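You operate a simulated robot arm through the tools that you are given. There is no shell and no other tool. Be economical: measure what you need, move in short steps, check, and stop when the job is done.

You run a simulated two-armed robot. Do the job below in one go: nothing can be reset, and whatever is moved stays where it is left.

## Task
Put the white dust brush and the blank six on the spares tray.

Only the result counts: the job must be done as asked and must still hold three seconds after the hand-in. Knocking over, shifting, dropping, spilling or breaking anything else fails it.

## Robot
Two 7-joint arms with two-finger parallel grippers on one trunk, on a base that drives. Base frame: it is fixed to the floor where the robot stands at the start and does not move with it; the origin is under the middle of the robot, x ahead of it, y to its left, z up. Readings come in m, rad, newtons and seconds.
The left shoulder is at the start at [0.071, 0.146, 1.2], the right one opposite. With the tool pointing down near the work surface each hand reaches from about 0.1 to 0.64 m from the robot's upright axis, wherever it stands, measured 20 degrees to its own side. Places, roughly: blank six [-0.25, 1.5, 1]. Payload 1.57 kg a hand.
The TCP of each hand is the grasp point between the finger pads, 0.03 m short of the fingertips. In the tool frame z runs along the fingers and y along their closing line. The gripper opens to 0.08 m. The fingers are 0.017 m wide and 0.012 m thick; the gripper's body (0.04 by 0.082 m) begins 0.08 m behind the TCP.
Orientation is that of the tool frame in the base frame, as a unit quaternion [w, x, y, z]. With the fingers straight down and closing along the base's y, the tool's x points along the base's -x, its y along +y and its z along -z.

## Interface
- The arms move only by the tool drive_tool. It takes "left_rows", "right_rows" or both (then of equal length, played together; a hand with none holds still); each is a list of rows, each a list of 3 entries, a list of its own where there are three numbers: the shift along the tool's x, y, z in units of 30 mm (1.0 is 30 mm), then the turn, a rotation vector about the tool's x, y, z in units of 4 degrees (1.0 is 4 degrees), then the finger opening in m, from 0 to 0.08. In form: [[[dx, dy, dz], [rx, ry, rz], grip], ...]. A call has 1 to 8 rows; each row shifts and turns the commanded pose from where the row before left it, along the tool's axes as they then stand. A call with a number of a shift or a turn outside -1 to 1 is refused whole. Rows are played at 5 a second. More than 0.05 m and 0.15 rad between two rows, or a gripper value outside its range, and nothing of the call is played. Where a pose cannot be reached the arm comes as near as it can. A force on the tool above 40 N (or 10 N above the force at the start of the call, whichever is more), or a blocked arm, ends the call early, and 0.2 s more pass. The fingers move at their own pace (about 0.153 m/s each) and stop on an object; they squeeze with about 23 N. The grip force told is the motor's: it shows also when the fingers shut on nothing. Time passes only in rows, and 0.2 s behind the last, so rows that do not move let the fingers close. It gives the time, the measured TCP pose, the force on the tool (base axes), the opening and the grip force at its end, in the units of the frame above (readings bear some noise).
- Cameras (640 x 400 px; columns grow to the right, rows downward): "scene" is now at [0.1275, 0.0027, 1.4094]; the picture's right is [-0.15, -0.99, 0.01], its down [-0.75, 0.11, -0.65] and it looks along [0.64, -0.11, -0.76] (base axes); focal length 270 px, centre (320, 200). "left" rides on the left gripper at [0.072, 0.007, -0.122] in its tool frame; the picture's right is [-0.09, 1.00, 0.00], its down [-0.84, -0.08, -0.54] and it looks along [-0.54, -0.05, 0.84] (tool axes); focal length 238 px, centre (320, 200). "right" rides on the right gripper at [0.072, -0.007, -0.122] in its tool frame; the picture's right is [0.09, 1.00, 0.00], its down [-0.84, 0.08, -0.54] and it looks along [-0.54, 0.05, 0.84] (tool axes); focal length 238 px, centre (320, 200). There is no depth. A picture from a camera that has moved, and an enlarged one, comes with that camera's place and axes in the base frame and with its lens.
- camera(camera): a new picture of that camera. The clock stands still meanwhile.
- raise_lower(by): slides the trunk up (or, below 0, down) by that many m; the arms and the scene camera ride with it, the base frame stays. It gives what a move gives, with no picture.
- drive_base(legs): drives the robot by 1 to 6 legs, each [ahead, left, turn to the left] in m, m and rad, along the robot's own axes; the way and the turn of a leg run together, so that a leg with both is an arc; at most 1.5 m and 3.142 rad a leg. The arms and the cameras ride along, it lands a little off, and it stops where it bumps. It gives what a move gives.
- turn_head(pan, tilt): turns the head with the scene camera to pan (to the left, within 1.501 rad either way) and tilt (down, from -0.506 to 1.204), counted from straight ahead of the robot. It gives what a move gives.
- zoom(camera, box): a new picture of the part [left, top, right, bottom] of that camera's present view, enlarged. The clock stands still meanwhile.
- job_done(): hands the job in; it is judged then, once.

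Go step by step. Nothing tells you exact positions but the pictures and the camera data: compare them with the known pose of the tool, close in by small moves and look again before you grip or let go. The budget is 120 turns and 88 pictures, counting those below and the enlarged ones. Unless the task says otherwise, let go and move clear before handing in, and close with one line.

The tools are called after ">>>" as name(argument=value, ...) on one line, values as JSON. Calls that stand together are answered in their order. drive_tool: Moves the arms, as the interface text tells. Its arguments: {"type":"object","properties":{"left_rows":{"type":"array","items":{"type":"array"}},"right_rows":{"type":"array","items":{"type":"array"}}},"required":[]} The other tools are called the same way: raise_lower (by) slides the trunk up or down; drive_base (legs) drives the base; turn_head (pan, tilt) turns the head that bears the scene camera; camera (camera) takes a picture; zoom (camera, box) takes an enlarged picture of a part of a camera's view; job_done () hands the job in.

At the start:

```text
time: 0.0
left_ee_pos: [0.4391, 0.1097, 1.1203]
left_tcp_rot: [0.0, -0.001, 1.0, -0.006]
left_wrist_force: [-0.6, 0.1, 0.4]
left_gripper_width: 0.08
left_grip_force: 0.0
right_ee_pos: [0.4542, -0.2794, 1.1117]
right_tcp_rot: [0.0, -0.001, 1.0, -0.006]
right_wrist_force: [0.3, -0.6, -0.1]
right_gripper_width: 0.0797
right_grip_force: 0.0
trunk travel left (down, up): [-0.775, 0.165]
robot x, y, heading: [0.0037, -0.0024, -0.006]
head pan, tilt: [-0.154, 0.86]
```

scene: 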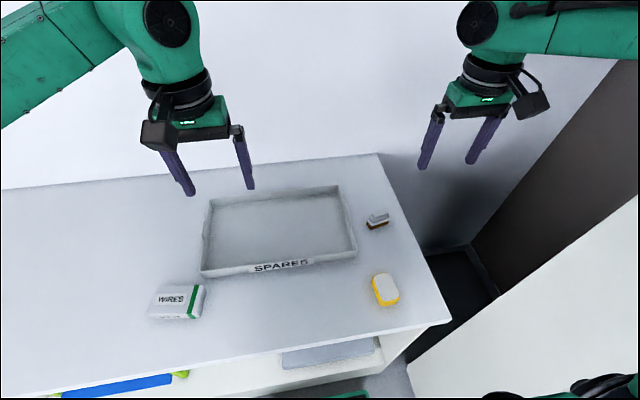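
right: 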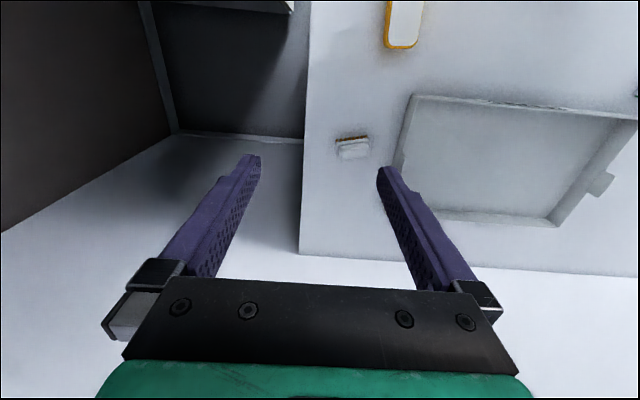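
left: 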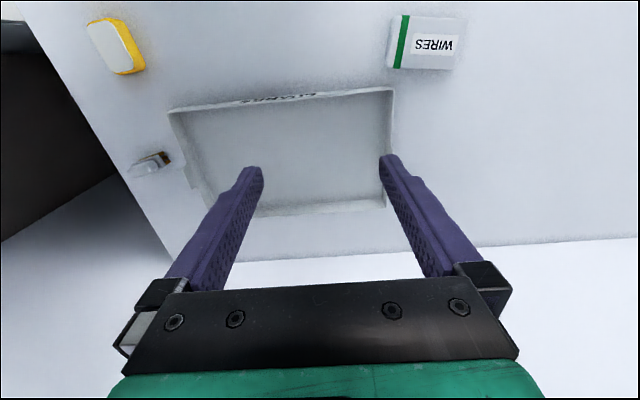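

I see the spares tray, a WIRES box, a yellow-and-white thing and a small brown-and-white thing on the bench. I zoom in on those and then turn the head left toward blank six.

>>> zoom(camera="scene", box=[320, 180, 480, 330])

>>> turn_head(pan=1.5, tilt=0.4)

>>> camera(camera="scene")

```text
2.67 times, centred on (400, 255) of scene
camera zoom: at [0.1275, 0.0027, 1.4094], right [-0.15, -0.99, 0.01], down [-0.75, 0.11, -0.65], along [0.64, -0.11, -0.76], focal length 720 px, centre (107, 53)
```

zoom: 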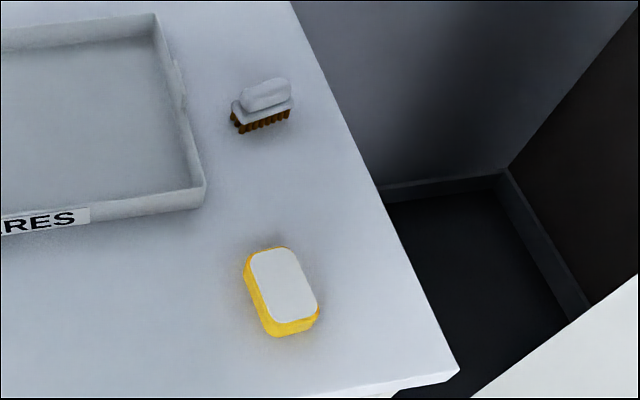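

```text
time: 1.7
left_ee_pos: [0.4401, 0.1091, 1.1209]
left_tcp_rot: [0.0, 0.0, 1.0, -0.006]
left_wrist_force: [0.1, 0.1, -0.5]
left_gripper_width: 0.0801
left_grip_force: 0.1
right_ee_pos: [0.4547, -0.2797, 1.1116]
right_tcp_rot: [0.0, 0.0, 1.0, -0.006]
right_wrist_force: [-0.1, -1.4, 0.3]
right_gripper_width: 0.0803
right_grip_force: 0.1
trunk travel left (down, up): [-0.775, 0.165]
robot x, y, heading: [-0.0034, -0.0019, 0.003]
head pan, tilt: [1.499, 0.4]
```

```text
83 pictures are left
camera scene: at [0.0574, 0.1073, 1.4481], right [1.0, -0.07, 0.0], down [-0.03, -0.4, -0.92], along [0.07, 0.91, -0.4], focal length 270 px, centre (320, 200)
```

scene: 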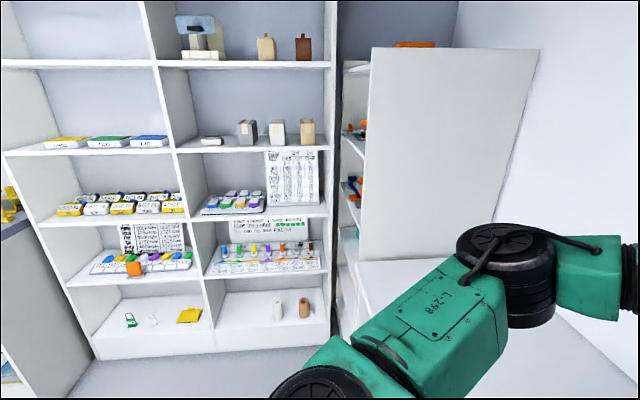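

The shelves hold many items; blank six should be around pixel (242, 180–200). I zoom in there.

>>> zoom(camera="scene", box=[185, 145, 345, 280])

>>> zoom(camera="scene", box=[0, 110, 200, 360])

```text
2.96 times, centred on (265, 212) of scene
camera zoom: at [0.0574, 0.1073, 1.4481], right [1.0, -0.07, 0.0], down [-0.03, -0.4, -0.92], along [0.07, 0.91, -0.4], focal length 800 px, centre (483, 163)
```

zoom: 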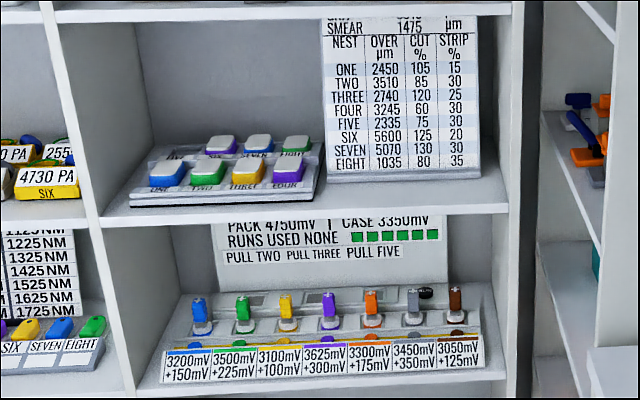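

```text
1.60 times, centred on (100, 235) of scene
camera zoom: at [0.0574, 0.1073, 1.4481], right [1.0, -0.07, 0.0], down [-0.03, -0.4, -0.92], along [0.07, 0.91, -0.4], focal length 432 px, centre (672, 144)
```

zoom: 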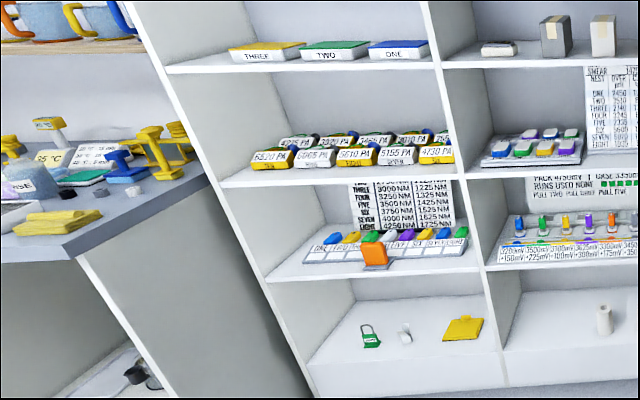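

The bench brush (white body, brown bristles) sits at about [0.52, -0.22, 0.84], right of the tray. I move the right hand above it for a closer look.

>>> drive_tool(right_rows=[[[-0.5, 0.5, 0.9], [0, 0, 0], 0.08], [[-0.5, 0.5, 0.9], [0, 0, 0], 0.08], [[-0.5, 0.5, 0.9], [0, 0, 0], 0.08], [[-0.5, 0.5, 0.9], [0, 0, 0], 0.08], [[0, 0, 0], [0, 0, 0], 0.08]])

>>> camera(camera="right")

```text
time: 2.9
left_ee_pos: [0.4398, 0.097, 1.1228]
left_tcp_rot: [0.0, -0.002, 1.0, 0.0]
left_wrist_force: [0.5, -0.7, 0.2]
left_gripper_width: 0.0801
left_grip_force: 0.0
right_ee_pos: [0.5161, -0.2314, 0.9989]
right_tcp_rot: [0.0, -0.001, 1.0, 0.0]
right_wrist_force: [0.2, -0.2, -0.9]
right_gripper_width: 0.0799
right_grip_force: 0.2
trunk travel left (down, up): [-0.775, 0.165]
robot x, y, heading: [0.002, 0.0019, 0.001]
head pan, tilt: [1.499, 0.4]
```

```text
80 pictures are left
camera right: at [0.4449, -0.2371, 1.1209], right [-0.09, 1.0, 0.0], down [0.84, 0.08, 0.54], along [0.54, 0.05, -0.84], focal length 238 px, centre (320, 200)
```

right: 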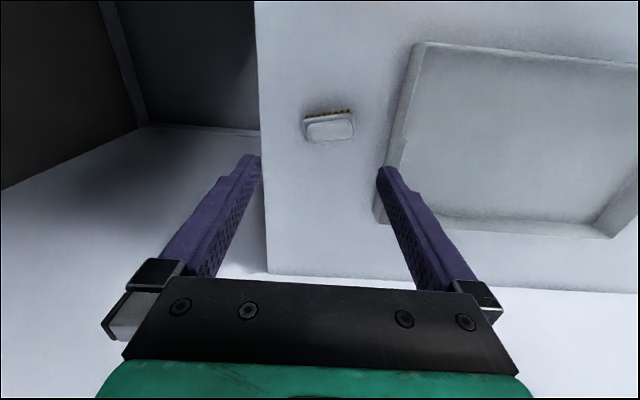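

The brush centre works out at about [0.526, -0.220], its long side close to y and turned by about 13°. I line up and go part of the way down.

>>> drive_tool(right_rows=[[[-0.33, 0.38, 0], [0, 0, 0], 0.08], [[0, 0, 0.8], [0, 0, -0.8], 0.08], [[0, 0, 0.8], [0, 0, -0.8], 0.08], [[0, 0, 0.5], [0, 0, -0.8], 0.08], [[0, 0, 0.5], [0, 0, -0.8], 0.08], [[0, 0, 0], [0, 0, 0], 0.08]])

>>> camera(camera="right")

```text
time: 4.3
left_ee_pos: [0.4385, 0.0973, 1.1216]
left_tcp_rot: [0.0, 0.0, 1.0, 0.0]
left_wrist_force: [0.2, 0.7, 0.0]
left_gripper_width: 0.08
left_grip_force: 0.1
right_ee_pos: [0.5226, -0.2197, 0.9237]
right_tcp_rot: [0.0, -0.112, 0.994, -0.001]
right_wrist_force: [0.1, 0.4, 0.5]
right_gripper_width: 0.0801
right_grip_force: 0.2
trunk travel left (down, up): [-0.775, 0.165]
robot x, y, heading: [-0.0017, 0.0008, 0.002]
head pan, tilt: [1.499, 0.4]
```

```text
79 pictures are left
camera right: at [0.455, -0.2414, 1.045], right [-0.31, 0.95, 0.0], down [0.8, 0.26, 0.54], along [0.52, 0.17, -0.84], focal length 238 px, centre (320, 200)
```

right: 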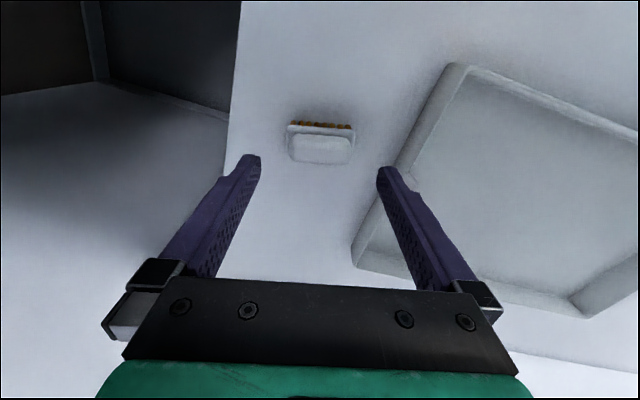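

The brush is centred between the fingers and lined up. I go down and grip it.

>>> drive_tool(right_rows=[[[0, 0, 0.8], [0, 0, 0], 0.08], [[0, 0, 0.8], [0, 0, 0], 0.08], [[0, 0, 0.6], [0, 0, 0], 0.08], [[0, 0, 0], [0, 0, 0], 0.08]])

>>> camera(camera="right")

```text
time: 5.3
left_ee_pos: [0.4379, 0.0973, 1.121]
left_tcp_rot: [0.0, 0.0, 1.0, 0.0]
left_wrist_force: [0.1, 0.6, 1.3]
left_gripper_width: 0.08
left_grip_force: 0.0
right_ee_pos: [0.4974, -0.2305, 0.877]
right_tcp_rot: [0.001, -0.111, 0.994, 0.0]
right_wrist_force: [-0.1, 0.2, 0.6]
right_gripper_width: 0.0801
right_grip_force: 0.0
right hand out of reach, approached as far as the arm can: row 1, 2, 3
trunk travel left (down, up): [-0.775, 0.165]
robot x, y, heading: [0.0005, -0.0035, 0.002]
head pan, tilt: [1.499, 0.4]
```

```text
78 pictures are left
camera right: at [0.4286, -0.2532, 0.9985], right [-0.31, 0.95, 0.0], down [0.8, 0.26, 0.54], along [0.52, 0.17, -0.84], focal length 238 px, centre (320, 200)
```

right: 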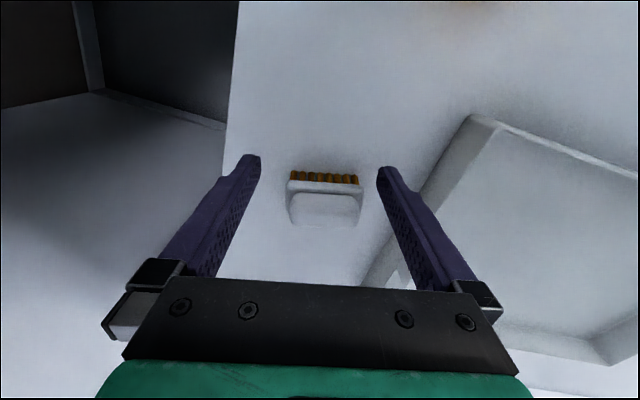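

The arm runs out of reach here, so I lift the hand and lower the trunk by 0.15 m.

>>> drive_tool(right_rows=[[[0, 0, -1], [0, 0, 0], 0.08], [[0, 0, -1], [0, 0, 0], 0.08], [[0, 0, -1], [0, 0, 0], 0.08], [[0, 0, -1], [0, 0, 0], 0.08], [[0, 0, -1], [0, 0, 0], 0.08], [[0, 0, -0.5], [0, 0, 0], 0.08], [[0, 0, 0], [0, 0, 0], 0.08]])

>>> raise_lower(by=-0.15)

>>> camera(camera="right")

```text
time: 6.9
left_ee_pos: [0.4392, 0.0973, 1.1225]
left_tcp_rot: [0.001, -0.002, 1.0, -0.001]
left_wrist_force: [0.7, -0.3, -0.4]
left_gripper_width: 0.0799
left_grip_force: 0.1
right_ee_pos: [0.4989, -0.2305, 1.0417]
right_tcp_rot: [-0.001, -0.111, 0.994, 0.0]
right_wrist_force: [-1.3, 0.0, -0.3]
right_gripper_width: 0.0801
right_grip_force: 0.0
trunk travel left (down, up): [-0.775, 0.165]
robot x, y, heading: [-0.0004, -0.0006, 0.002]
head pan, tilt: [1.499, 0.4]
```

```text
time: 8.7
left_ee_pos: [0.4385, 0.0978, 0.9734]
left_tcp_rot: [0.0, 0.0, 1.0, 0.0]
left_wrist_force: [0.3, -0.1, -0.1]
left_gripper_width: 0.0799
left_grip_force: 0.0
right_ee_pos: [0.4976, -0.2299, 0.8914]
right_tcp_rot: [0.001, -0.112, 0.994, 0.0]
right_wrist_force: [0.0, -0.6, 0.3]
right_gripper_width: 0.08
right_grip_force: 0.0
trunk travel left (down, up): [-0.625, 0.315]
robot x, y, heading: [0.0008, 0.0008, -0.005]
head pan, tilt: [1.499, 0.4]
```

```text
77 pictures are left
camera right: at [0.4293, -0.2518, 1.0132], right [-0.31, 0.95, 0.0], down [0.8, 0.26, 0.54], along [0.52, 0.17, -0.84], focal length 238 px, centre (320, 200)
```

right: 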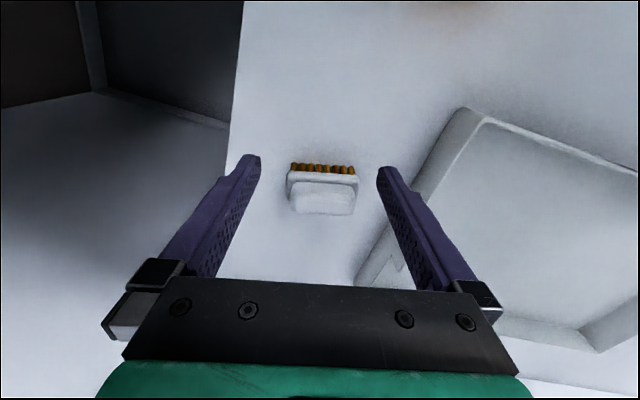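

The brush is still at about [0.524, -0.219]. I shift over it, go down and close.

>>> drive_tool(right_rows=[[[-0.93, 0.15, 0], [0, 0, 0], 0.08], [[0, 0, 0], [0, 0, 0], 0.08], [[0, 0, 0.6], [0, 0, 0], 0.08], [[0, 0, 0.55], [0, 0, 0], 0.08], [[0, 0, 0], [0, 0, 0], 0.08]])

>>> camera(camera="right")

```text
time: 9.8
left_ee_pos: [0.4386, 0.0985, 0.9724]
left_tcp_rot: [0.0, 0.0, 1.0, -0.001]
left_wrist_force: [0.0, 0.1, -0.2]
left_gripper_width: 0.0797
left_grip_force: 0.1
right_ee_pos: [0.524, -0.2194, 0.8579]
right_tcp_rot: [0.0, -0.111, 0.994, 0.0]
right_wrist_force: [-0.5, 0.3, 0.5]
right_gripper_width: 0.08
right_grip_force: 0.0
trunk travel left (down, up): [-0.625, 0.315]
robot x, y, heading: [-0.0018, -0.0015, -0.002]
head pan, tilt: [1.499, 0.4]
```

```text
76 pictures are left
camera right: at [0.4548, -0.2413, 0.9794], right [-0.31, 0.95, 0.0], down [0.8, 0.26, 0.54], along [0.52, 0.17, -0.84], focal length 238 px, centre (320, 200)
```

right: 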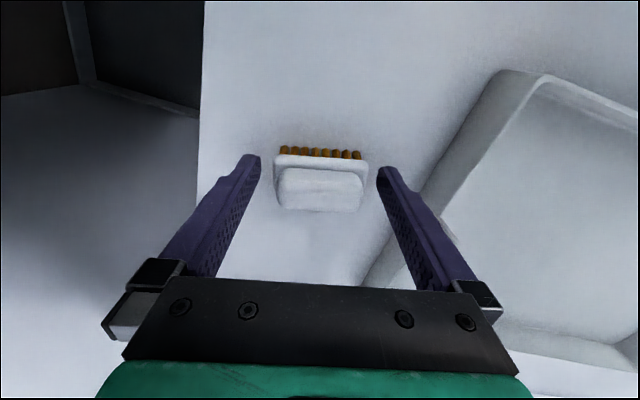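

It's ready to grip. First I check the similar-looking item on the shelf to make sure this is the right brush.

>>> zoom(camera="scene", box=[180, 20, 340, 120])

>>> zoom(camera="scene", box=[0, 60, 160, 160])

>>> zoom(camera="scene", box=[180, 90, 340, 240])

```text
4.00 times, centred on (260, 70) of scene
camera zoom: at [0.0564, 0.0922, 1.2993], right [1.0, -0.07, 0.0], down [-0.03, -0.39, -0.92], along [0.07, 0.92, -0.39], focal length 1080 px, centre (560, 720)
```

zoom: 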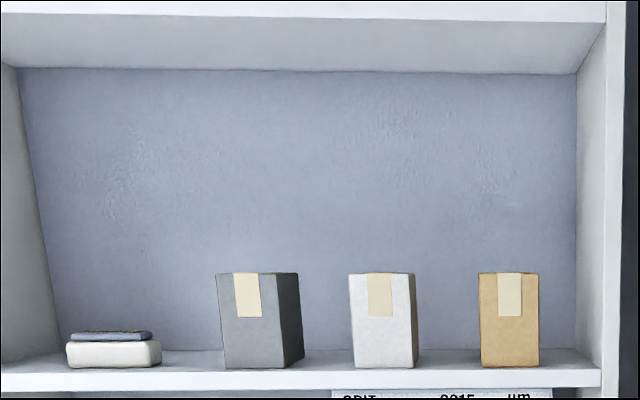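

```text
4.00 times, centred on (80, 110) of scene
camera zoom: at [0.0564, 0.0922, 1.2993], right [1.0, -0.07, 0.0], down [-0.03, -0.39, -0.92], along [0.07, 0.92, -0.39], focal length 1080 px, centre (1280, 560)
```

zoom: 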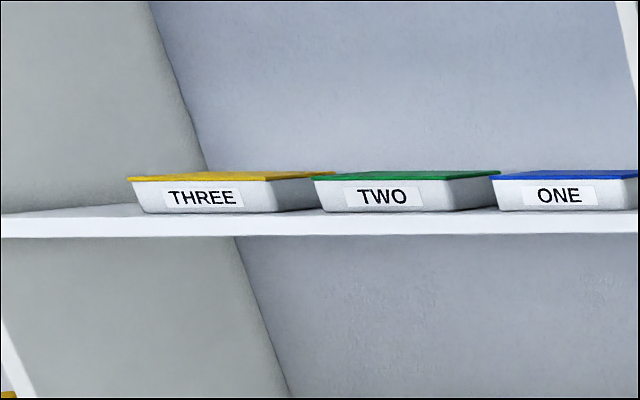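

```text
2.67 times, centred on (260, 165) of scene
camera zoom: at [0.0564, 0.0922, 1.2993], right [1.0, -0.07, 0.0], down [-0.03, -0.39, -0.92], along [0.07, 0.92, -0.39], focal length 720 px, centre (480, 293)
```

zoom: 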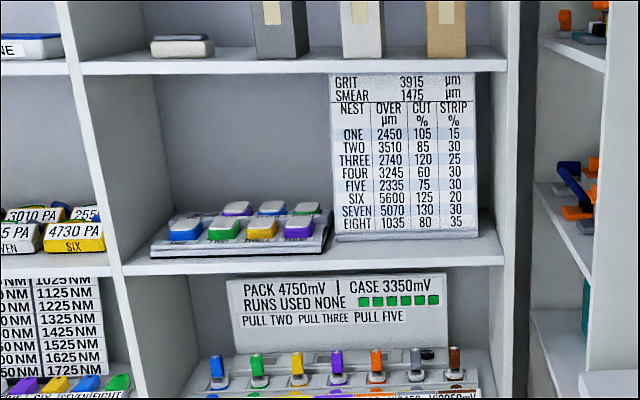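

The shelf item is a felt eraser, so the brush in hand is the right one. I grip and lift.

>>> drive_tool(right_rows=[[[0, 0, 0], [0, 0, 0], 0.04], [[0, 0, 0], [0, 0, 0], 0.04], [[0, 0, 0], [0, 0, 0], 0.04], [[0, 0, -0.7], [0, 0, 0], 0.04], [[0, 0, -1], [0, 0, 0], 0.04], [[0, 0, -1], [0, 0, 0], 0.04], [[0, 0, 0], [0, 0, 0], 0.04]])

>>> turn_head(pan=-0.1, tilt=0.86)

>>> camera(camera="scene")

```text
time: 11.4
left_ee_pos: [0.4393, 0.0983, 0.9713]
left_tcp_rot: [0.0, -0.001, 1.0, 0.0]
left_wrist_force: [0.3, 0.4, 0.2]
left_gripper_width: 0.0803
left_grip_force: 0.0
right_ee_pos: [0.5231, -0.2193, 0.9387]
right_tcp_rot: [0.0, -0.111, 0.994, 0.0]
right_wrist_force: [0.3, 0.0, -1.4]
right_gripper_width: 0.0591
right_grip_force: 23.2
trunk travel left (down, up): [-0.625, 0.315]
robot x, y, heading: [0.0012, -0.0007, 0.001]
head pan, tilt: [1.499, 0.4]
```

```text
time: 13.1
left_ee_pos: [0.4386, 0.0968, 0.9724]
left_tcp_rot: [-0.001, 0.0, 1.0, 0.0]
left_wrist_force: [-0.1, -0.7, -0.8]
left_gripper_width: 0.0797
left_grip_force: 0.0
right_ee_pos: [0.5235, -0.2208, 0.9394]
right_tcp_rot: [0.0, -0.112, 0.994, 0.0]
right_wrist_force: [0.1, 0.2, -0.9]
right_gripper_width: 0.0592
right_grip_force: 22.8
trunk travel left (down, up): [-0.625, 0.315]
robot x, y, heading: [0.0002, -0.0043, -0.002]
head pan, tilt: [-0.099, 0.86]
```

```text
72 pictures are left
camera scene: at [0.1277, -0.0079, 1.2593], right [-0.1, -1.0, 0.0], down [-0.75, 0.07, -0.65], along [0.65, -0.06, -0.76], focal length 270 px, centre (320, 200)
```

scene: 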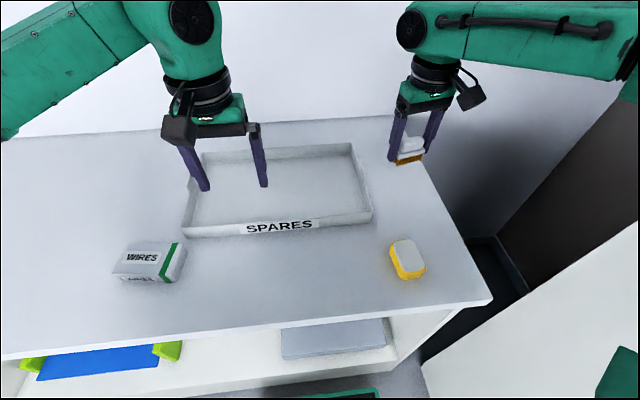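

The brush is held (opening 0.059). The tray spans about x 0.43–0.64, y -0.13–0.21, so I carry the brush to about [0.53, -0.07].

>>> drive_tool(right_rows=[[[-0.25, 0.96, 0], [0, 0, 0], 0.04], [[-0.25, 0.96, 0], [0, 0, 0], 0.04], [[-0.25, 0.96, 0], [0, 0, 0], 0.04], [[-0.25, 0.96, 0], [0, 0, 0], 0.04], [[-0.25, 0.96, 0], [0, 0, 0], 0.04], [[0, 0, 0], [0, 0, 0], 0.04]])

>>> camera(camera="scene")

>>> camera(camera="right")

```text
time: 14.5
left_ee_pos: [0.4381, 0.0983, 0.9711]
left_tcp_rot: [0.0, 0.0, 1.0, 0.0]
left_wrist_force: [0.8, -0.5, 0.3]
left_gripper_width: 0.0799
left_grip_force: 0.0
right_ee_pos: [0.4889, -0.1038, 0.9358]
right_tcp_rot: [0.0, -0.111, 0.994, 0.0]
right_wrist_force: [0.1, 0.2, -0.7]
right_gripper_width: 0.059
right_grip_force: 23.2
right hand out of reach, approached as far as the arm can: row 3, 4, 5
trunk travel left (down, up): [-0.625, 0.315]
robot x, y, heading: [0.0009, -0.0017, 0.004]
head pan, tilt: [-0.099, 0.86]
```

```text
71 pictures are left
camera scene: at [0.1277, -0.0081, 1.2593], right [-0.1, -1.0, 0.0], down [-0.75, 0.08, -0.65], along [0.65, -0.06, -0.76], focal length 270 px, centre (320, 200)
```

scene: 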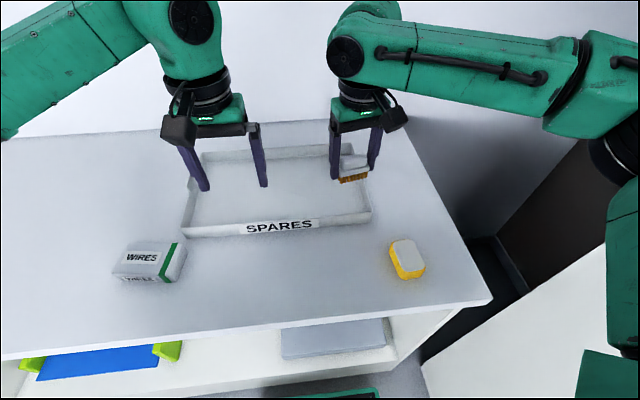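

```text
70 pictures are left
camera right: at [0.4207, -0.1259, 1.0569], right [-0.31, 0.95, 0.0], down [0.8, 0.26, 0.54], along [0.52, 0.17, -0.84], focal length 238 px, centre (320, 200)
```

right: 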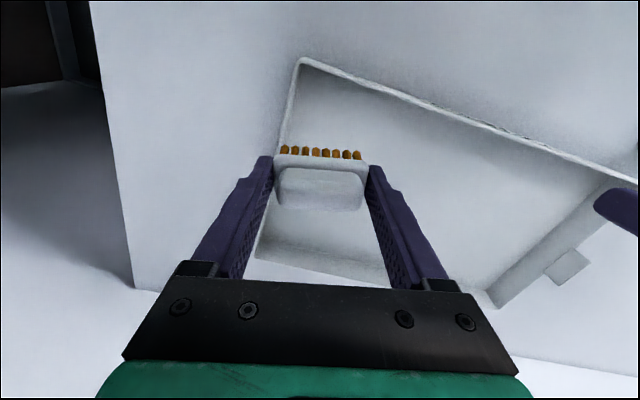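

The arm is at its limit, so I shift the base 0.06 m left, along the bench, which carries the hand over the tray.

>>> drive_base(legs=[[0, 0.06, 0]])

>>> camera(camera="right")

```text
time: 15.5
left_ee_pos: [0.4385, 0.1581, 0.9714]
left_tcp_rot: [0.001, 0.0, 1.0, -0.001]
left_wrist_force: [-0.3, 0.1, -0.4]
left_gripper_width: 0.0799
left_grip_force: 0.0
right_ee_pos: [0.4893, -0.0437, 0.9367]
right_tcp_rot: [0.001, -0.112, 0.994, 0.001]
right_wrist_force: [-0.7, 0.4, -1.3]
right_gripper_width: 0.0591
right_grip_force: 22.8
trunk travel left (down, up): [-0.625, 0.315]
robot x, y, heading: [-0.0, 0.0625, 0.003]
head pan, tilt: [-0.099, 0.86]
```

```text
69 pictures are left
camera right: at [0.4209, -0.0661, 1.0568], right [-0.31, 0.95, 0.0], down [0.8, 0.26, 0.54], along [0.52, 0.17, -0.84], focal length 238 px, centre (320, 200)
```

right: 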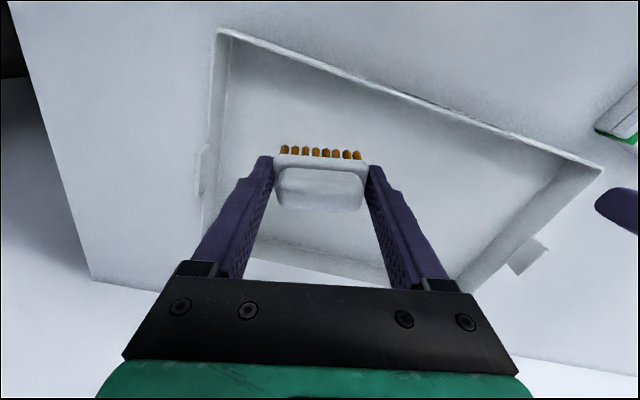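

The brush is now inside the tray outline. I raise the left hand out of the way and lower the trunk to set the brush down.

>>> drive_tool(left_rows=[[[0, 0, -1], [0, 0, 0], 0.08], [[0, 0, -1], [0, 0, 0], 0.08], [[0, 0, -1], [0, 0, 0], 0.08], [[0, 0, 0], [0, 0, 0], 0.08]])

>>> raise_lower(by=-0.065)

>>> camera(camera="right")

>>> camera(camera="scene")

```text
time: 16.5
left_ee_pos: [0.4387, 0.1584, 1.0617]
left_tcp_rot: [-0.002, 0.0, 1.0, 0.001]
left_wrist_force: [0.1, 0.3, -0.4]
left_gripper_width: 0.0802
left_grip_force: 0.1
right_ee_pos: [0.4892, -0.0438, 0.9354]
right_tcp_rot: [0.0, -0.112, 0.994, 0.0]
right_wrist_force: [-0.1, 0.3, -1.5]
right_gripper_width: 0.0591
right_grip_force: 22.7
trunk travel left (down, up): [-0.625, 0.315]
robot x, y, heading: [-0.0015, 0.0628, 0.003]
head pan, tilt: [-0.099, 0.86]
```

```text
time: 17.5
left_ee_pos: [0.4388, 0.1571, 0.9984]
left_tcp_rot: [0.0, -0.001, 1.0, 0.0]
left_wrist_force: [0.0, 0.0, -0.1]
left_gripper_width: 0.0799
left_grip_force: 0.0
right_ee_pos: [0.489, -0.0433, 0.8692]
right_tcp_rot: [0.001, -0.111, 0.994, 0.0]
right_wrist_force: [-0.7, -0.2, -0.2]
right_gripper_width: 0.0593
right_grip_force: 22.7
trunk travel left (down, up): [-0.56, 0.38]
robot x, y, heading: [-0.001, 0.0594, 0.001]
head pan, tilt: [-0.099, 0.86]
```

```text
68 pictures are left
camera right: at [0.4208, -0.0654, 0.992], right [-0.31, 0.95, 0.0], down [0.8, 0.26, 0.54], along [0.52, 0.17, -0.84], focal length 238 px, centre (320, 200)
```

right: 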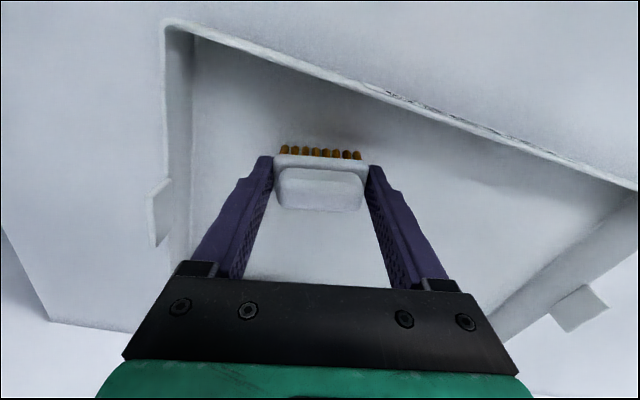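

```text
67 pictures are left
camera scene: at [0.1275, 0.0527, 1.1943], right [-0.1, -1.0, 0.0], down [-0.75, 0.08, -0.65], along [0.65, -0.06, -0.76], focal length 270 px, centre (320, 200)
```

scene: 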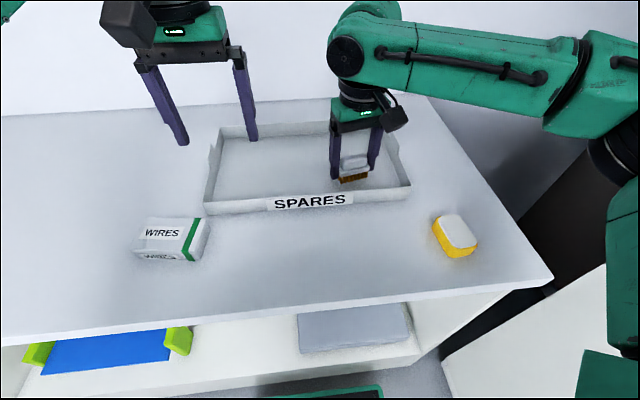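

It is almost down; I lower in very small steps by the arm to feel for contact.

>>> drive_tool(right_rows=[[[0, 0, 0.1], [0, 0, 0], 0.04], [[0, 0, 0.1], [0, 0, 0], 0.04]])

```text
time: 18.1
left_ee_pos: [0.4379, 0.1598, 0.9973]
left_tcp_rot: [0.0, 0.0, 1.0, 0.0]
left_wrist_force: [-0.6, -0.4, -0.6]
left_gripper_width: 0.0799
left_grip_force: 0.1
right_ee_pos: [0.4896, -0.0431, 0.8641]
right_tcp_rot: [0.001, -0.111, 0.994, 0.0]
right_wrist_force: [0.5, 0.8, -0.6]
right_gripper_width: 0.0593
right_grip_force: 22.7
trunk travel left (down, up): [-0.56, 0.38]
robot x, y, heading: [-0.0026, 0.064, -0.001]
head pan, tilt: [-0.099, 0.86]
```

>>> drive_tool(right_rows=[[[0, 0, 0.06], [0, 0, 0], 0.04], [[0, 0, 0], [0, 0, 0], 0.04]])

```text
time: 18.7
left_ee_pos: [0.4382, 0.1577, 0.9974]
left_tcp_rot: [0.0, 0.0, 1.0, -0.001]
left_wrist_force: [-0.4, 0.1, 0.5]
left_gripper_width: 0.0799
left_grip_force: 0.0
right_ee_pos: [0.4891, -0.0439, 0.862]
right_tcp_rot: [0.001, -0.111, 0.994, 0.001]
right_wrist_force: [0.0, 0.0, 0.1]
right_gripper_width: 0.0588
right_grip_force: 23.0
trunk travel left (down, up): [-0.56, 0.38]
robot x, y, heading: [-0.0025, 0.0636, -0.006]
head pan, tilt: [-0.099, 0.86]
```

The wrist load has gone, so the brush is resting on the tray floor. I let go and rise.

>>> drive_tool(right_rows=[[[0, 0, 0], [0, 0, 0], 0.07], [[0, 0, 0], [0, 0, 0], 0.08], [[0, 0, -1], [0, 0, 0], 0.08], [[0, 0, -1], [0, 0, 0], 0.08], [[0, 0, -1], [0, 0, 0], 0.08], [[0, 0, -1], [0, 0, 0], 0.08], [[0, 0, -1], [0, 0, 0], 0.08], [[0, 0, -1], [0, 0, 0], 0.08]])

>>> camera(camera="right")

```text
time: 20.5
left_ee_pos: [0.4376, 0.1587, 0.9981]
left_tcp_rot: [0.0, 0.0, 1.0, 0.001]
left_wrist_force: [-1.3, -0.7, -0.3]
left_gripper_width: 0.0799
left_grip_force: 0.1
right_ee_pos: [0.4804, -0.0699, 0.9824]
right_tcp_rot: [0.001, -0.112, 0.994, 0.001]
right_wrist_force: [-0.5, -1.0, -0.7]
right_gripper_width: 0.0803
right_grip_force: 0.0
right hand out of reach, approached as far as the arm can: row 4, 5, 6, 7, 8
trunk travel left (down, up): [-0.56, 0.38]
robot x, y, heading: [0.0007, 0.0626, -0.004]
head pan, tilt: [-0.099, 0.86]
```

```text
66 pictures are left
camera right: at [0.4117, -0.091, 1.1034], right [-0.31, 0.95, 0.0], down [0.8, 0.26, 0.54], along [0.52, 0.17, -0.84], focal length 238 px, centre (320, 200)
```

right: 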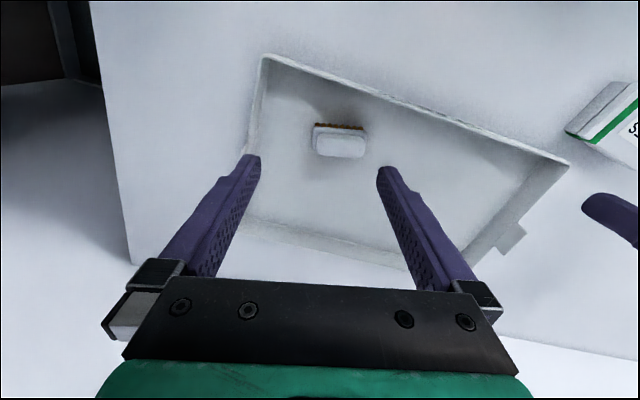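

The brush lies in the tray. Now I back away from the bench, turn left to the shelves and look.

>>> drive_base(legs=[[-0.3, 0, 0], [0, 0, 1.571]])

>>> turn_head(pan=0, tilt=0.3)

>>> camera(camera="scene")

```text
time: 26.5
left_ee_pos: [-0.4111, 0.4957, 0.9977]
left_tcp_rot: [0.0, 0.717, -0.697, 0.0]
left_wrist_force: [0.2, 0.2, -0.1]
left_gripper_width: 0.08
left_grip_force: 0.1
right_ee_pos: [-0.1844, 0.5435, 0.9813]
right_tcp_rot: [-0.001, 0.79, -0.613, 0.0]
right_wrist_force: [0.4, -0.6, 0.7]
right_gripper_width: 0.0801
right_grip_force: 0.1
trunk travel left (down, up): [-0.56, 0.38]
robot x, y, heading: [-0.3026, 0.0605, 1.595]
head pan, tilt: [-0.099, 0.86]
```

```text
time: 27.4
left_ee_pos: [-0.4103, 0.496, 0.9977]
left_tcp_rot: [0.0, 0.717, -0.697, 0.0]
left_wrist_force: [-0.9, -0.1, -0.3]
left_gripper_width: 0.0799
left_grip_force: 0.2
right_ee_pos: [-0.186, 0.5434, 0.981]
right_tcp_rot: [-0.001, 0.79, -0.613, -0.001]
right_wrist_force: [-0.8, 0.3, 1.4]
right_gripper_width: 0.0797
right_grip_force: 0.0
trunk travel left (down, up): [-0.56, 0.38]
robot x, y, heading: [-0.3016, 0.0629, 1.602]
head pan, tilt: [0.0, 0.3]
```

```text
65 pictures are left
camera scene: at [-0.3047, 0.2036, 1.2434], right [1.0, 0.03, 0.0], down [0.01, -0.3, -0.95], along [-0.03, 0.95, -0.3], focal length 270 px, centre (320, 200)
```

scene: 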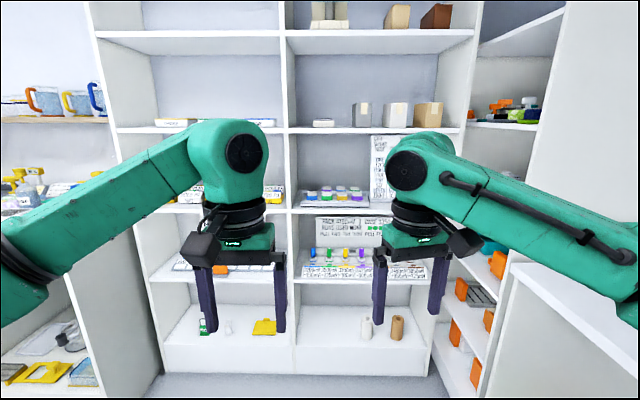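

The nest tray on the shelf is visible between the arms. I zoom in to read its labels.

>>> zoom(camera="scene", box=[290, 160, 400, 215])

>>> zoom(camera="scene", box=[280, 120, 480, 300])

```text
5.82 times, centred on (345, 188) of scene
camera zoom: at [-0.3047, 0.2036, 1.2434], right [1.0, 0.03, 0.0], down [0.01, -0.3, -0.95], along [-0.03, 0.95, -0.3], focal length 1571 px, centre (174, 273)
```

zoom: 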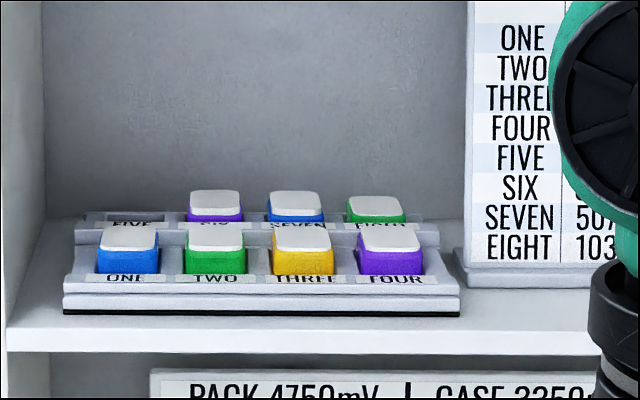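

```text
2.22 times, centred on (380, 210) of scene
camera zoom: at [-0.3047, 0.2036, 1.2434], right [1.0, 0.03, 0.0], down [0.01, -0.3, -0.95], along [-0.03, 0.95, -0.3], focal length 600 px, centre (187, 178)
```

zoom: 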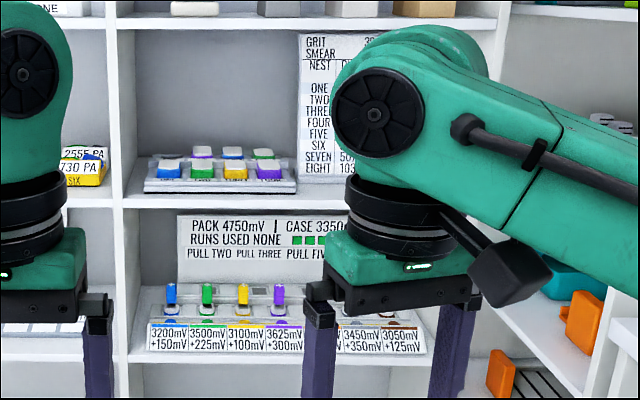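

Nest SIX holds the purple-and-white blank in the back row at roughly [-0.31, 1.45, 0.91], inside a compartment about 0.3 m high. I pull both arms back first, and square up the right hand.

>>> drive_tool(left_rows=[[[1, 0, -0.5], [0, 0, 0], 0.08], [[1, 0, -0.5], [0, 0, 0], 0.08], [[1, 0, -0.5], [0, 0, 0], 0.08], [[1, 0, -0.5], [0, 0, 0], 0.08], [[1, 0, -0.5], [0, 0, 0], 0.08], [[1, 0, -0.5], [0, 0, 0], 0.08], [[1, 0, -0.5], [0, 0, 0], 0.08], [[0, 0, 0], [0, 0, 0], 0.08]], right_rows=[[[0.6, 0, -0.5], [0, 0, 0.4], 0.08], [[0.6, 0, -0.5], [0, 0, 0.4], 0.08], [[0.6, 0, -0.5], [0, 0, 0.4], 0.08], [[0.6, 0, -0.5], [0, 0, 0.4], 0.08], [[0.6, 0, -0.5], [0, 0, 0.4], 0.08], [[0.6, 0, 0], [0, 0, 0.4], 0.08], [[0.6, 0, 0], [0, 0, 0.4], 0.08], [[0, 0, 0], [0, 0, 0.4], 0.08]])

>>> raise_lower(by=0.2)

>>> turn_head(pan=0, tilt=0.5)

>>> camera(camera="scene")

```text
time: 29.1
left_ee_pos: [-0.4061, 0.2896, 1.1003]
left_tcp_rot: [0.0, 0.719, -0.695, 0.0]
left_wrist_force: [1.9, 6.2, -5.0]
left_gripper_width: 0.0801
left_grip_force: 0.1
right_ee_pos: [-0.1647, 0.4204, 1.0561]
right_tcp_rot: [0.0, 0.724, -0.69, 0.0]
right_wrist_force: [0.6, 0.3, -0.7]
right_gripper_width: 0.0802
right_grip_force: 0.1
trunk travel left (down, up): [-0.56, 0.38]
robot x, y, heading: [-0.2998, 0.0619, 1.601]
head pan, tilt: [0.0, 0.3]
stopped in row 8 (left hand): the force on the tool passed its limit (the readings are from after the stop); the commanded pose is now the measured one
```

```text
time: 31.3
left_ee_pos: [-0.4054, 0.2898, 1.3005]
left_tcp_rot: [0.001, 0.718, -0.696, 0.001]
left_wrist_force: [-3.1, 11.7, -6.3]
left_gripper_width: 0.0803
left_grip_force: 0.1
right_ee_pos: [-0.165, 0.4195, 1.256]
right_tcp_rot: [-0.002, 0.723, -0.69, -0.001]
right_wrist_force: [0.5, 0.0, 0.7]
right_gripper_width: 0.0798
right_grip_force: 0.0
trunk travel left (down, up): [-0.76, 0.18]
robot x, y, heading: [-0.3007, 0.0623, 1.602]
head pan, tilt: [0.0, 0.3]
```

```text
time: 32.0
left_ee_pos: [-0.4069, 0.2911, 1.2992]
left_tcp_rot: [0.001, 0.719, -0.695, -0.002]
left_wrist_force: [-6.7, 27.6, -39.9]
left_gripper_width: 0.0798
left_grip_force: 0.1
right_ee_pos: [-0.1632, 0.4187, 1.2552]
right_tcp_rot: [-0.002, 0.723, -0.691, -0.001]
right_wrist_force: [-0.5, -0.5, -0.1]
right_gripper_width: 0.0802
right_grip_force: 0.1
trunk travel left (down, up): [-0.76, 0.18]
robot x, y, heading: [-0.3026, 0.0638, 1.6]
head pan, tilt: [0.0, 0.499]
```

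```text
62 pictures are left
camera scene: at [-0.3078, 0.2021, 1.43], right [1.0, 0.06, 0.0], down [0.03, -0.43, -0.9], along [-0.06, 0.9, -0.43], focal length 270 px, centre (320, 200)
```

scene: 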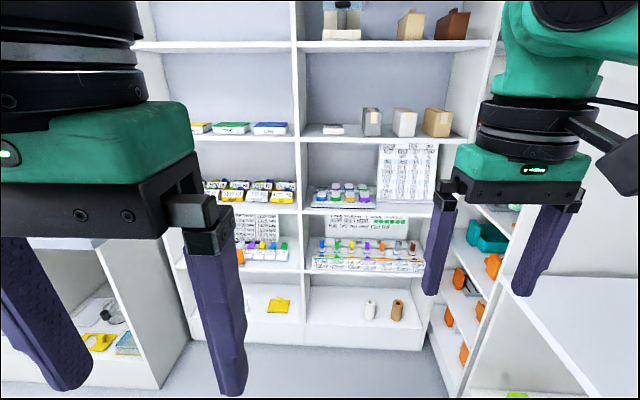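

The left hand is pressing on the head, so I move it forward, outward and down.

>>> drive_tool(left_rows=[[[-1, 0, 0], [0, 0, 0], 0.08], [[-0.5, 0.8, 0.3], [0, 0, 0], 0.08], [[0, 1, 0.8], [0, 0, 0], 0.08], [[0, 1, 0.8], [0, 0, 0], 0.08], [[0, 0.8, 1], [0, 0, 0], 0.08], [[0, 0, 1], [0, 0, 0], 0.08], [[0, 0, 0], [0, 0, 0], 0.08]])

>>> camera(camera="scene")

```text
time: 33.6
left_ee_pos: [-0.5162, 0.3296, 1.1833]
left_tcp_rot: [0.001, 0.717, -0.697, 0.001]
left_wrist_force: [0.5, 0.0, 0.5]
left_gripper_width: 0.0798
left_grip_force: 0.2
right_ee_pos: [-0.1638, 0.4192, 1.2545]
right_tcp_rot: [0.0, 0.723, -0.691, -0.001]
right_wrist_force: [0.5, 0.5, 0.2]
right_gripper_width: 0.0803
right_grip_force: 0.1
trunk travel left (down, up): [-0.76, 0.18]
robot x, y, heading: [-0.3003, 0.0608, 1.604]
head pan, tilt: [0.0, 0.499]
```

```text
61 pictures are left
camera scene: at [-0.304, 0.2012, 1.4251], right [1.0, 0.03, 0.0], down [0.01, -0.48, -0.88], along [-0.02, 0.88, -0.48], focal length 270 px, centre (320, 200)
```

scene: 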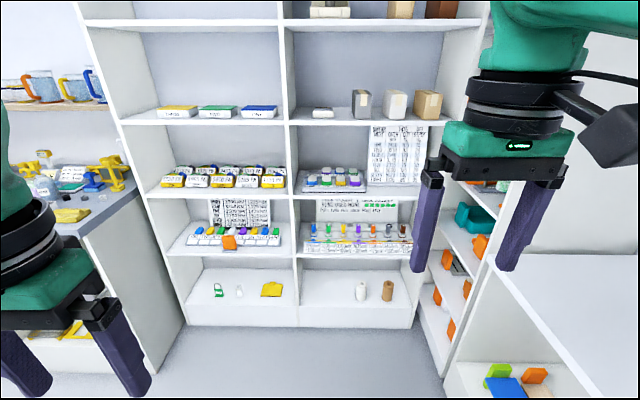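

The way ahead is clear. I drive toward the shelf to get a close look at the nests.

>>> drive_base(legs=[[0, 0, -0.031], [0.5, 0.12, 0]])

>>> turn_head(pan=-0.1, tilt=0.55)

>>> camera(camera="scene")

```text
time: 37.0
left_ee_pos: [-0.6263, 0.8364, 1.1842]
left_tcp_rot: [0.001, 0.709, -0.705, 0.001]
left_wrist_force: [-0.1, 0.3, -0.3]
left_gripper_width: 0.08
left_grip_force: 0.0
right_ee_pos: [-0.2725, 0.9169, 1.2571]
right_tcp_rot: [0.001, 0.713, -0.701, -0.001]
right_wrist_force: [0.5, 0.7, -0.3]
right_gripper_width: 0.08
right_grip_force: 0.0
trunk travel left (down, up): [-0.76, 0.18]
robot x, y, heading: [-0.417, 0.5658, 1.569]
head pan, tilt: [0.0, 0.499]
```

```text
time: 37.7
left_ee_pos: [-0.6266, 0.8393, 1.1827]
left_tcp_rot: [0.001, 0.708, -0.706, 0.001]
left_wrist_force: [0.0, 0.1, 0.2]
left_gripper_width: 0.0803
left_grip_force: 0.1
right_ee_pos: [-0.2736, 0.9181, 1.2558]
right_tcp_rot: [-0.001, 0.714, -0.7, -0.001]
right_wrist_force: [-1.0, 0.0, -0.7]
right_gripper_width: 0.0802
right_grip_force: 0.1
trunk travel left (down, up): [-0.76, 0.18]
robot x, y, heading: [-0.4204, 0.5638, 1.576]
head pan, tilt: [-0.099, 0.55]
```

```text
60 pictures are left
camera scene: at [-0.4101, 0.7021, 1.4205], right [0.99, -0.1, 0.0], down [-0.05, -0.52, -0.85], along [0.08, 0.85, -0.52], focal length 270 px, centre (320, 200)
```

scene: 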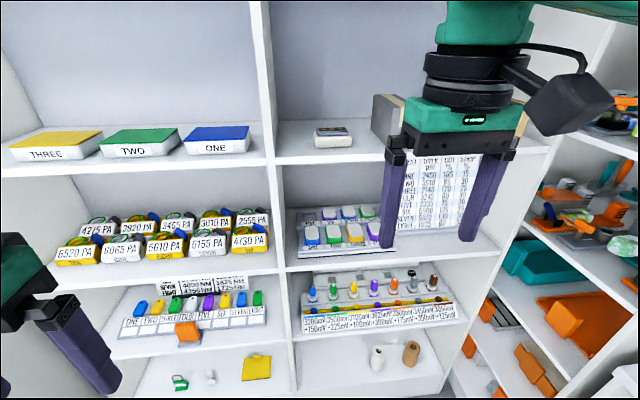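

>>> zoom(camera="scene", box=[270, 180, 410, 270])

>>> zoom(camera="scene", box=[40, 190, 290, 350])

```text
4.44 times, centred on (340, 225) of scene
camera zoom: at [-0.4101, 0.7021, 1.4205], right [0.99, -0.1, 0.0], down [-0.05, -0.52, -0.85], along [0.08, 0.85, -0.52], focal length 1200 px, centre (231, 89)
```

zoom: 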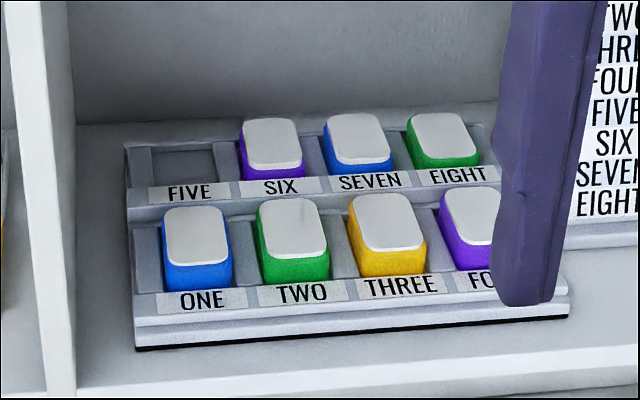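

```text
2.50 times, centred on (165, 270) of scene
camera zoom: at [-0.4101, 0.7021, 1.4205], right [0.99, -0.1, 0.0], down [-0.05, -0.52, -0.85], along [0.08, 0.85, -0.52], focal length 675 px, centre (708, 25)
```

zoom: 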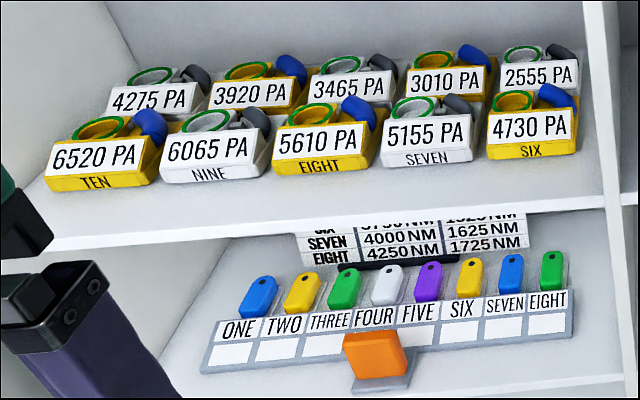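

The purple blank sits in the nest labelled SIX at about [-0.307, 1.457, 0.905], and the FIVE pocket next to it is empty. The upper shelf rules out a straight-down grip, so I'll come in with the right hand tilted about 48° from vertical, closing along x; I set up that pose now.

>>> drive_tool(right_rows=[[[-1, 0.18, 1], [0, 0, 0], 0.08], [[-1, 0.18, 1], [0, 0, 0], 0.08], [[-1, 0.18, 1], [0, 0, 0], 0.08], [[-1, 0.18, 1], [0, 0, 0], 0.08], [[-1, 0.18, 1], [0, 0, 0], 0.08], [[-1, 0.18, 1], [0, 0, 0], 0.08], [[0, 0, 0], [0, -1, 0], 0.08], [[0, 0, 0], [0, -1, 0], 0.08]])

>>> drive_tool(right_rows=[[[0, 0, 0], [0, -1, 0], 0.08], [[0, 0, 0], [0, -1, 0], 0.08], [[0, 0, 0], [0, -1, 0], 0.08], [[0, 0, 0], [0, -1, 0], 0.08], [[0, 0, 0], [0, -1, 0], 0.08], [[0, 0, 0], [0, -1, 0], 0.08], [[0, 0, 0], [0, -1, 0], 0.08], [[0, 0, 0], [0, -1, 0], 0.08]])

>>> drive_tool(right_rows=[[[0, 0, 0], [0, -1, 0], 0.08], [[0, 0, 0], [0, -1, 0], 0.08], [[0, 0, 0], [0, 0, 0], 0.08]])

>>> camera(camera="scene")

>>> camera(camera="right")

```text
time: 39.5
left_ee_pos: [-0.6262, 0.8363, 1.1835]
left_tcp_rot: [0.0, 0.708, -0.706, 0.001]
left_wrist_force: [-0.1, 0.3, -0.8]
left_gripper_width: 0.0804
left_grip_force: 0.0
right_ee_pos: [-0.2899, 1.0751, 1.0711]
right_tcp_rot: [-0.05, 0.712, -0.699, -0.05]
right_wrist_force: [-0.2, -0.4, 0.3]
right_gripper_width: 0.08
right_grip_force: 0.0
right hand out of reach, approached as far as the arm can: row 5, 6
trunk travel left (down, up): [-0.76, 0.18]
robot x, y, heading: [-0.4206, 0.5682, 1.569]
head pan, tilt: [-0.099, 0.55]
```

```text
time: 41.3
left_ee_pos: [-0.6257, 0.837, 1.1831]
left_tcp_rot: [0.0, 0.708, -0.706, 0.001]
left_wrist_force: [0.9, 0.6, 0.3]
left_gripper_width: 0.0802
left_grip_force: 0.1
right_ee_pos: [-0.2894, 1.0731, 1.0738]
right_tcp_rot: [-0.24, 0.67, -0.659, -0.245]
right_wrist_force: [-0.3, -1.0, 0.3]
right_gripper_width: 0.0802
right_grip_force: 0.0
trunk travel left (down, up): [-0.76, 0.18]
robot x, y, heading: [-0.417, 0.5605, 1.571]
head pan, tilt: [-0.099, 0.55]
```

```text
time: 42.1
left_ee_pos: [-0.6283, 0.8385, 1.1834]
left_tcp_rot: [0.001, 0.709, -0.705, 0.002]
left_wrist_force: [0.1, -0.5, 0.0]
left_gripper_width: 0.08
left_grip_force: 0.1
right_ee_pos: [-0.2906, 1.0751, 1.0735]
right_tcp_rot: [-0.285, 0.651, -0.64, -0.292]
right_wrist_force: [0.8, -0.6, 0.3]
right_gripper_width: 0.08
right_grip_force: 0.1
trunk travel left (down, up): [-0.76, 0.18]
robot x, y, heading: [-0.4208, 0.5608, 1.571]
head pan, tilt: [-0.099, 0.55]
```

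```text
57 pictures are left
camera scene: at [-0.4103, 0.7022, 1.4205], right [0.99, -0.1, 0.0], down [-0.05, -0.52, -0.85], along [0.09, 0.85, -0.52], focal length 270 px, centre (320, 200)
```

scene: 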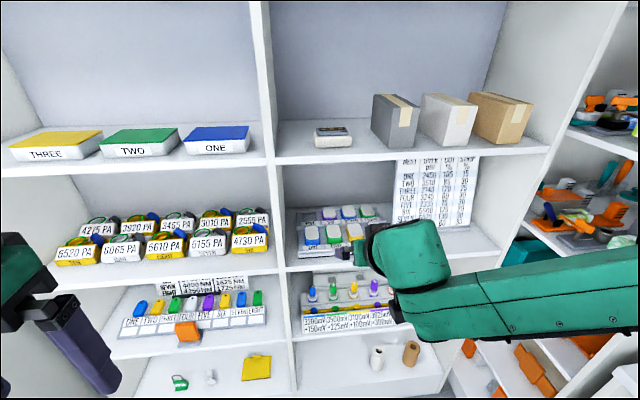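

```text
56 pictures are left
camera right: at [-0.2806, 0.9364, 1.1012], right [-0.99, -0.08, -0.07], down [-0.08, 0.15, 0.98], along [-0.07, 0.98, -0.16], focal length 238 px, centre (320, 200)
```

right: 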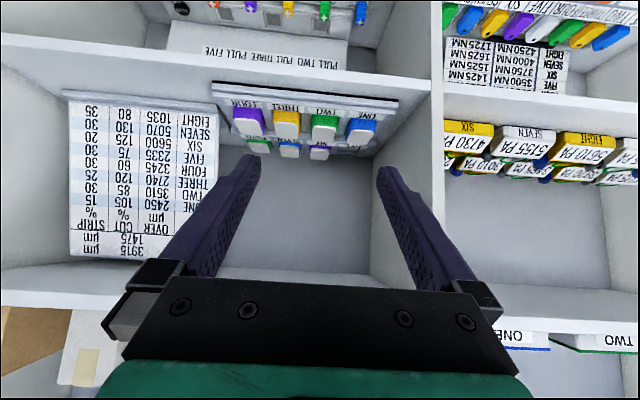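

The view through the right hand shows the nests well. I check where the right elbow is relative to the unit on the right before driving in.

>>> turn_head(pan=-0.9, tilt=0.6)

>>> camera(camera="scene")

```text
time: 43.2
left_ee_pos: [-0.6267, 0.8379, 1.1833]
left_tcp_rot: [0.001, 0.708, -0.706, 0.002]
left_wrist_force: [-0.2, -0.4, -0.5]
left_gripper_width: 0.0801
left_grip_force: 0.0
right_ee_pos: [-0.2898, 1.0737, 1.0744]
right_tcp_rot: [-0.285, 0.651, -0.641, -0.29]
right_wrist_force: [0.2, -0.6, 0.6]
right_gripper_width: 0.08
right_grip_force: 0.1
trunk travel left (down, up): [-0.76, 0.18]
robot x, y, heading: [-0.4171, 0.562, 1.571]
head pan, tilt: [-0.901, 0.6]
```

```text
55 pictures are left
camera scene: at [-0.3498, 0.6677, 1.416], right [0.62, -0.78, 0.0], down [-0.44, -0.35, -0.83], along [0.65, 0.51, -0.56], focal length 270 px, centre (320, 200)
```

scene: 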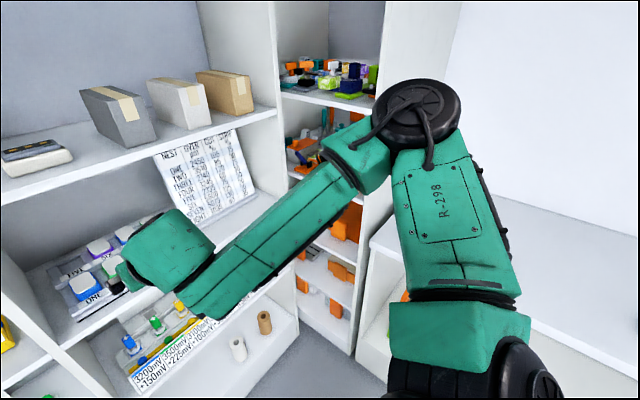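

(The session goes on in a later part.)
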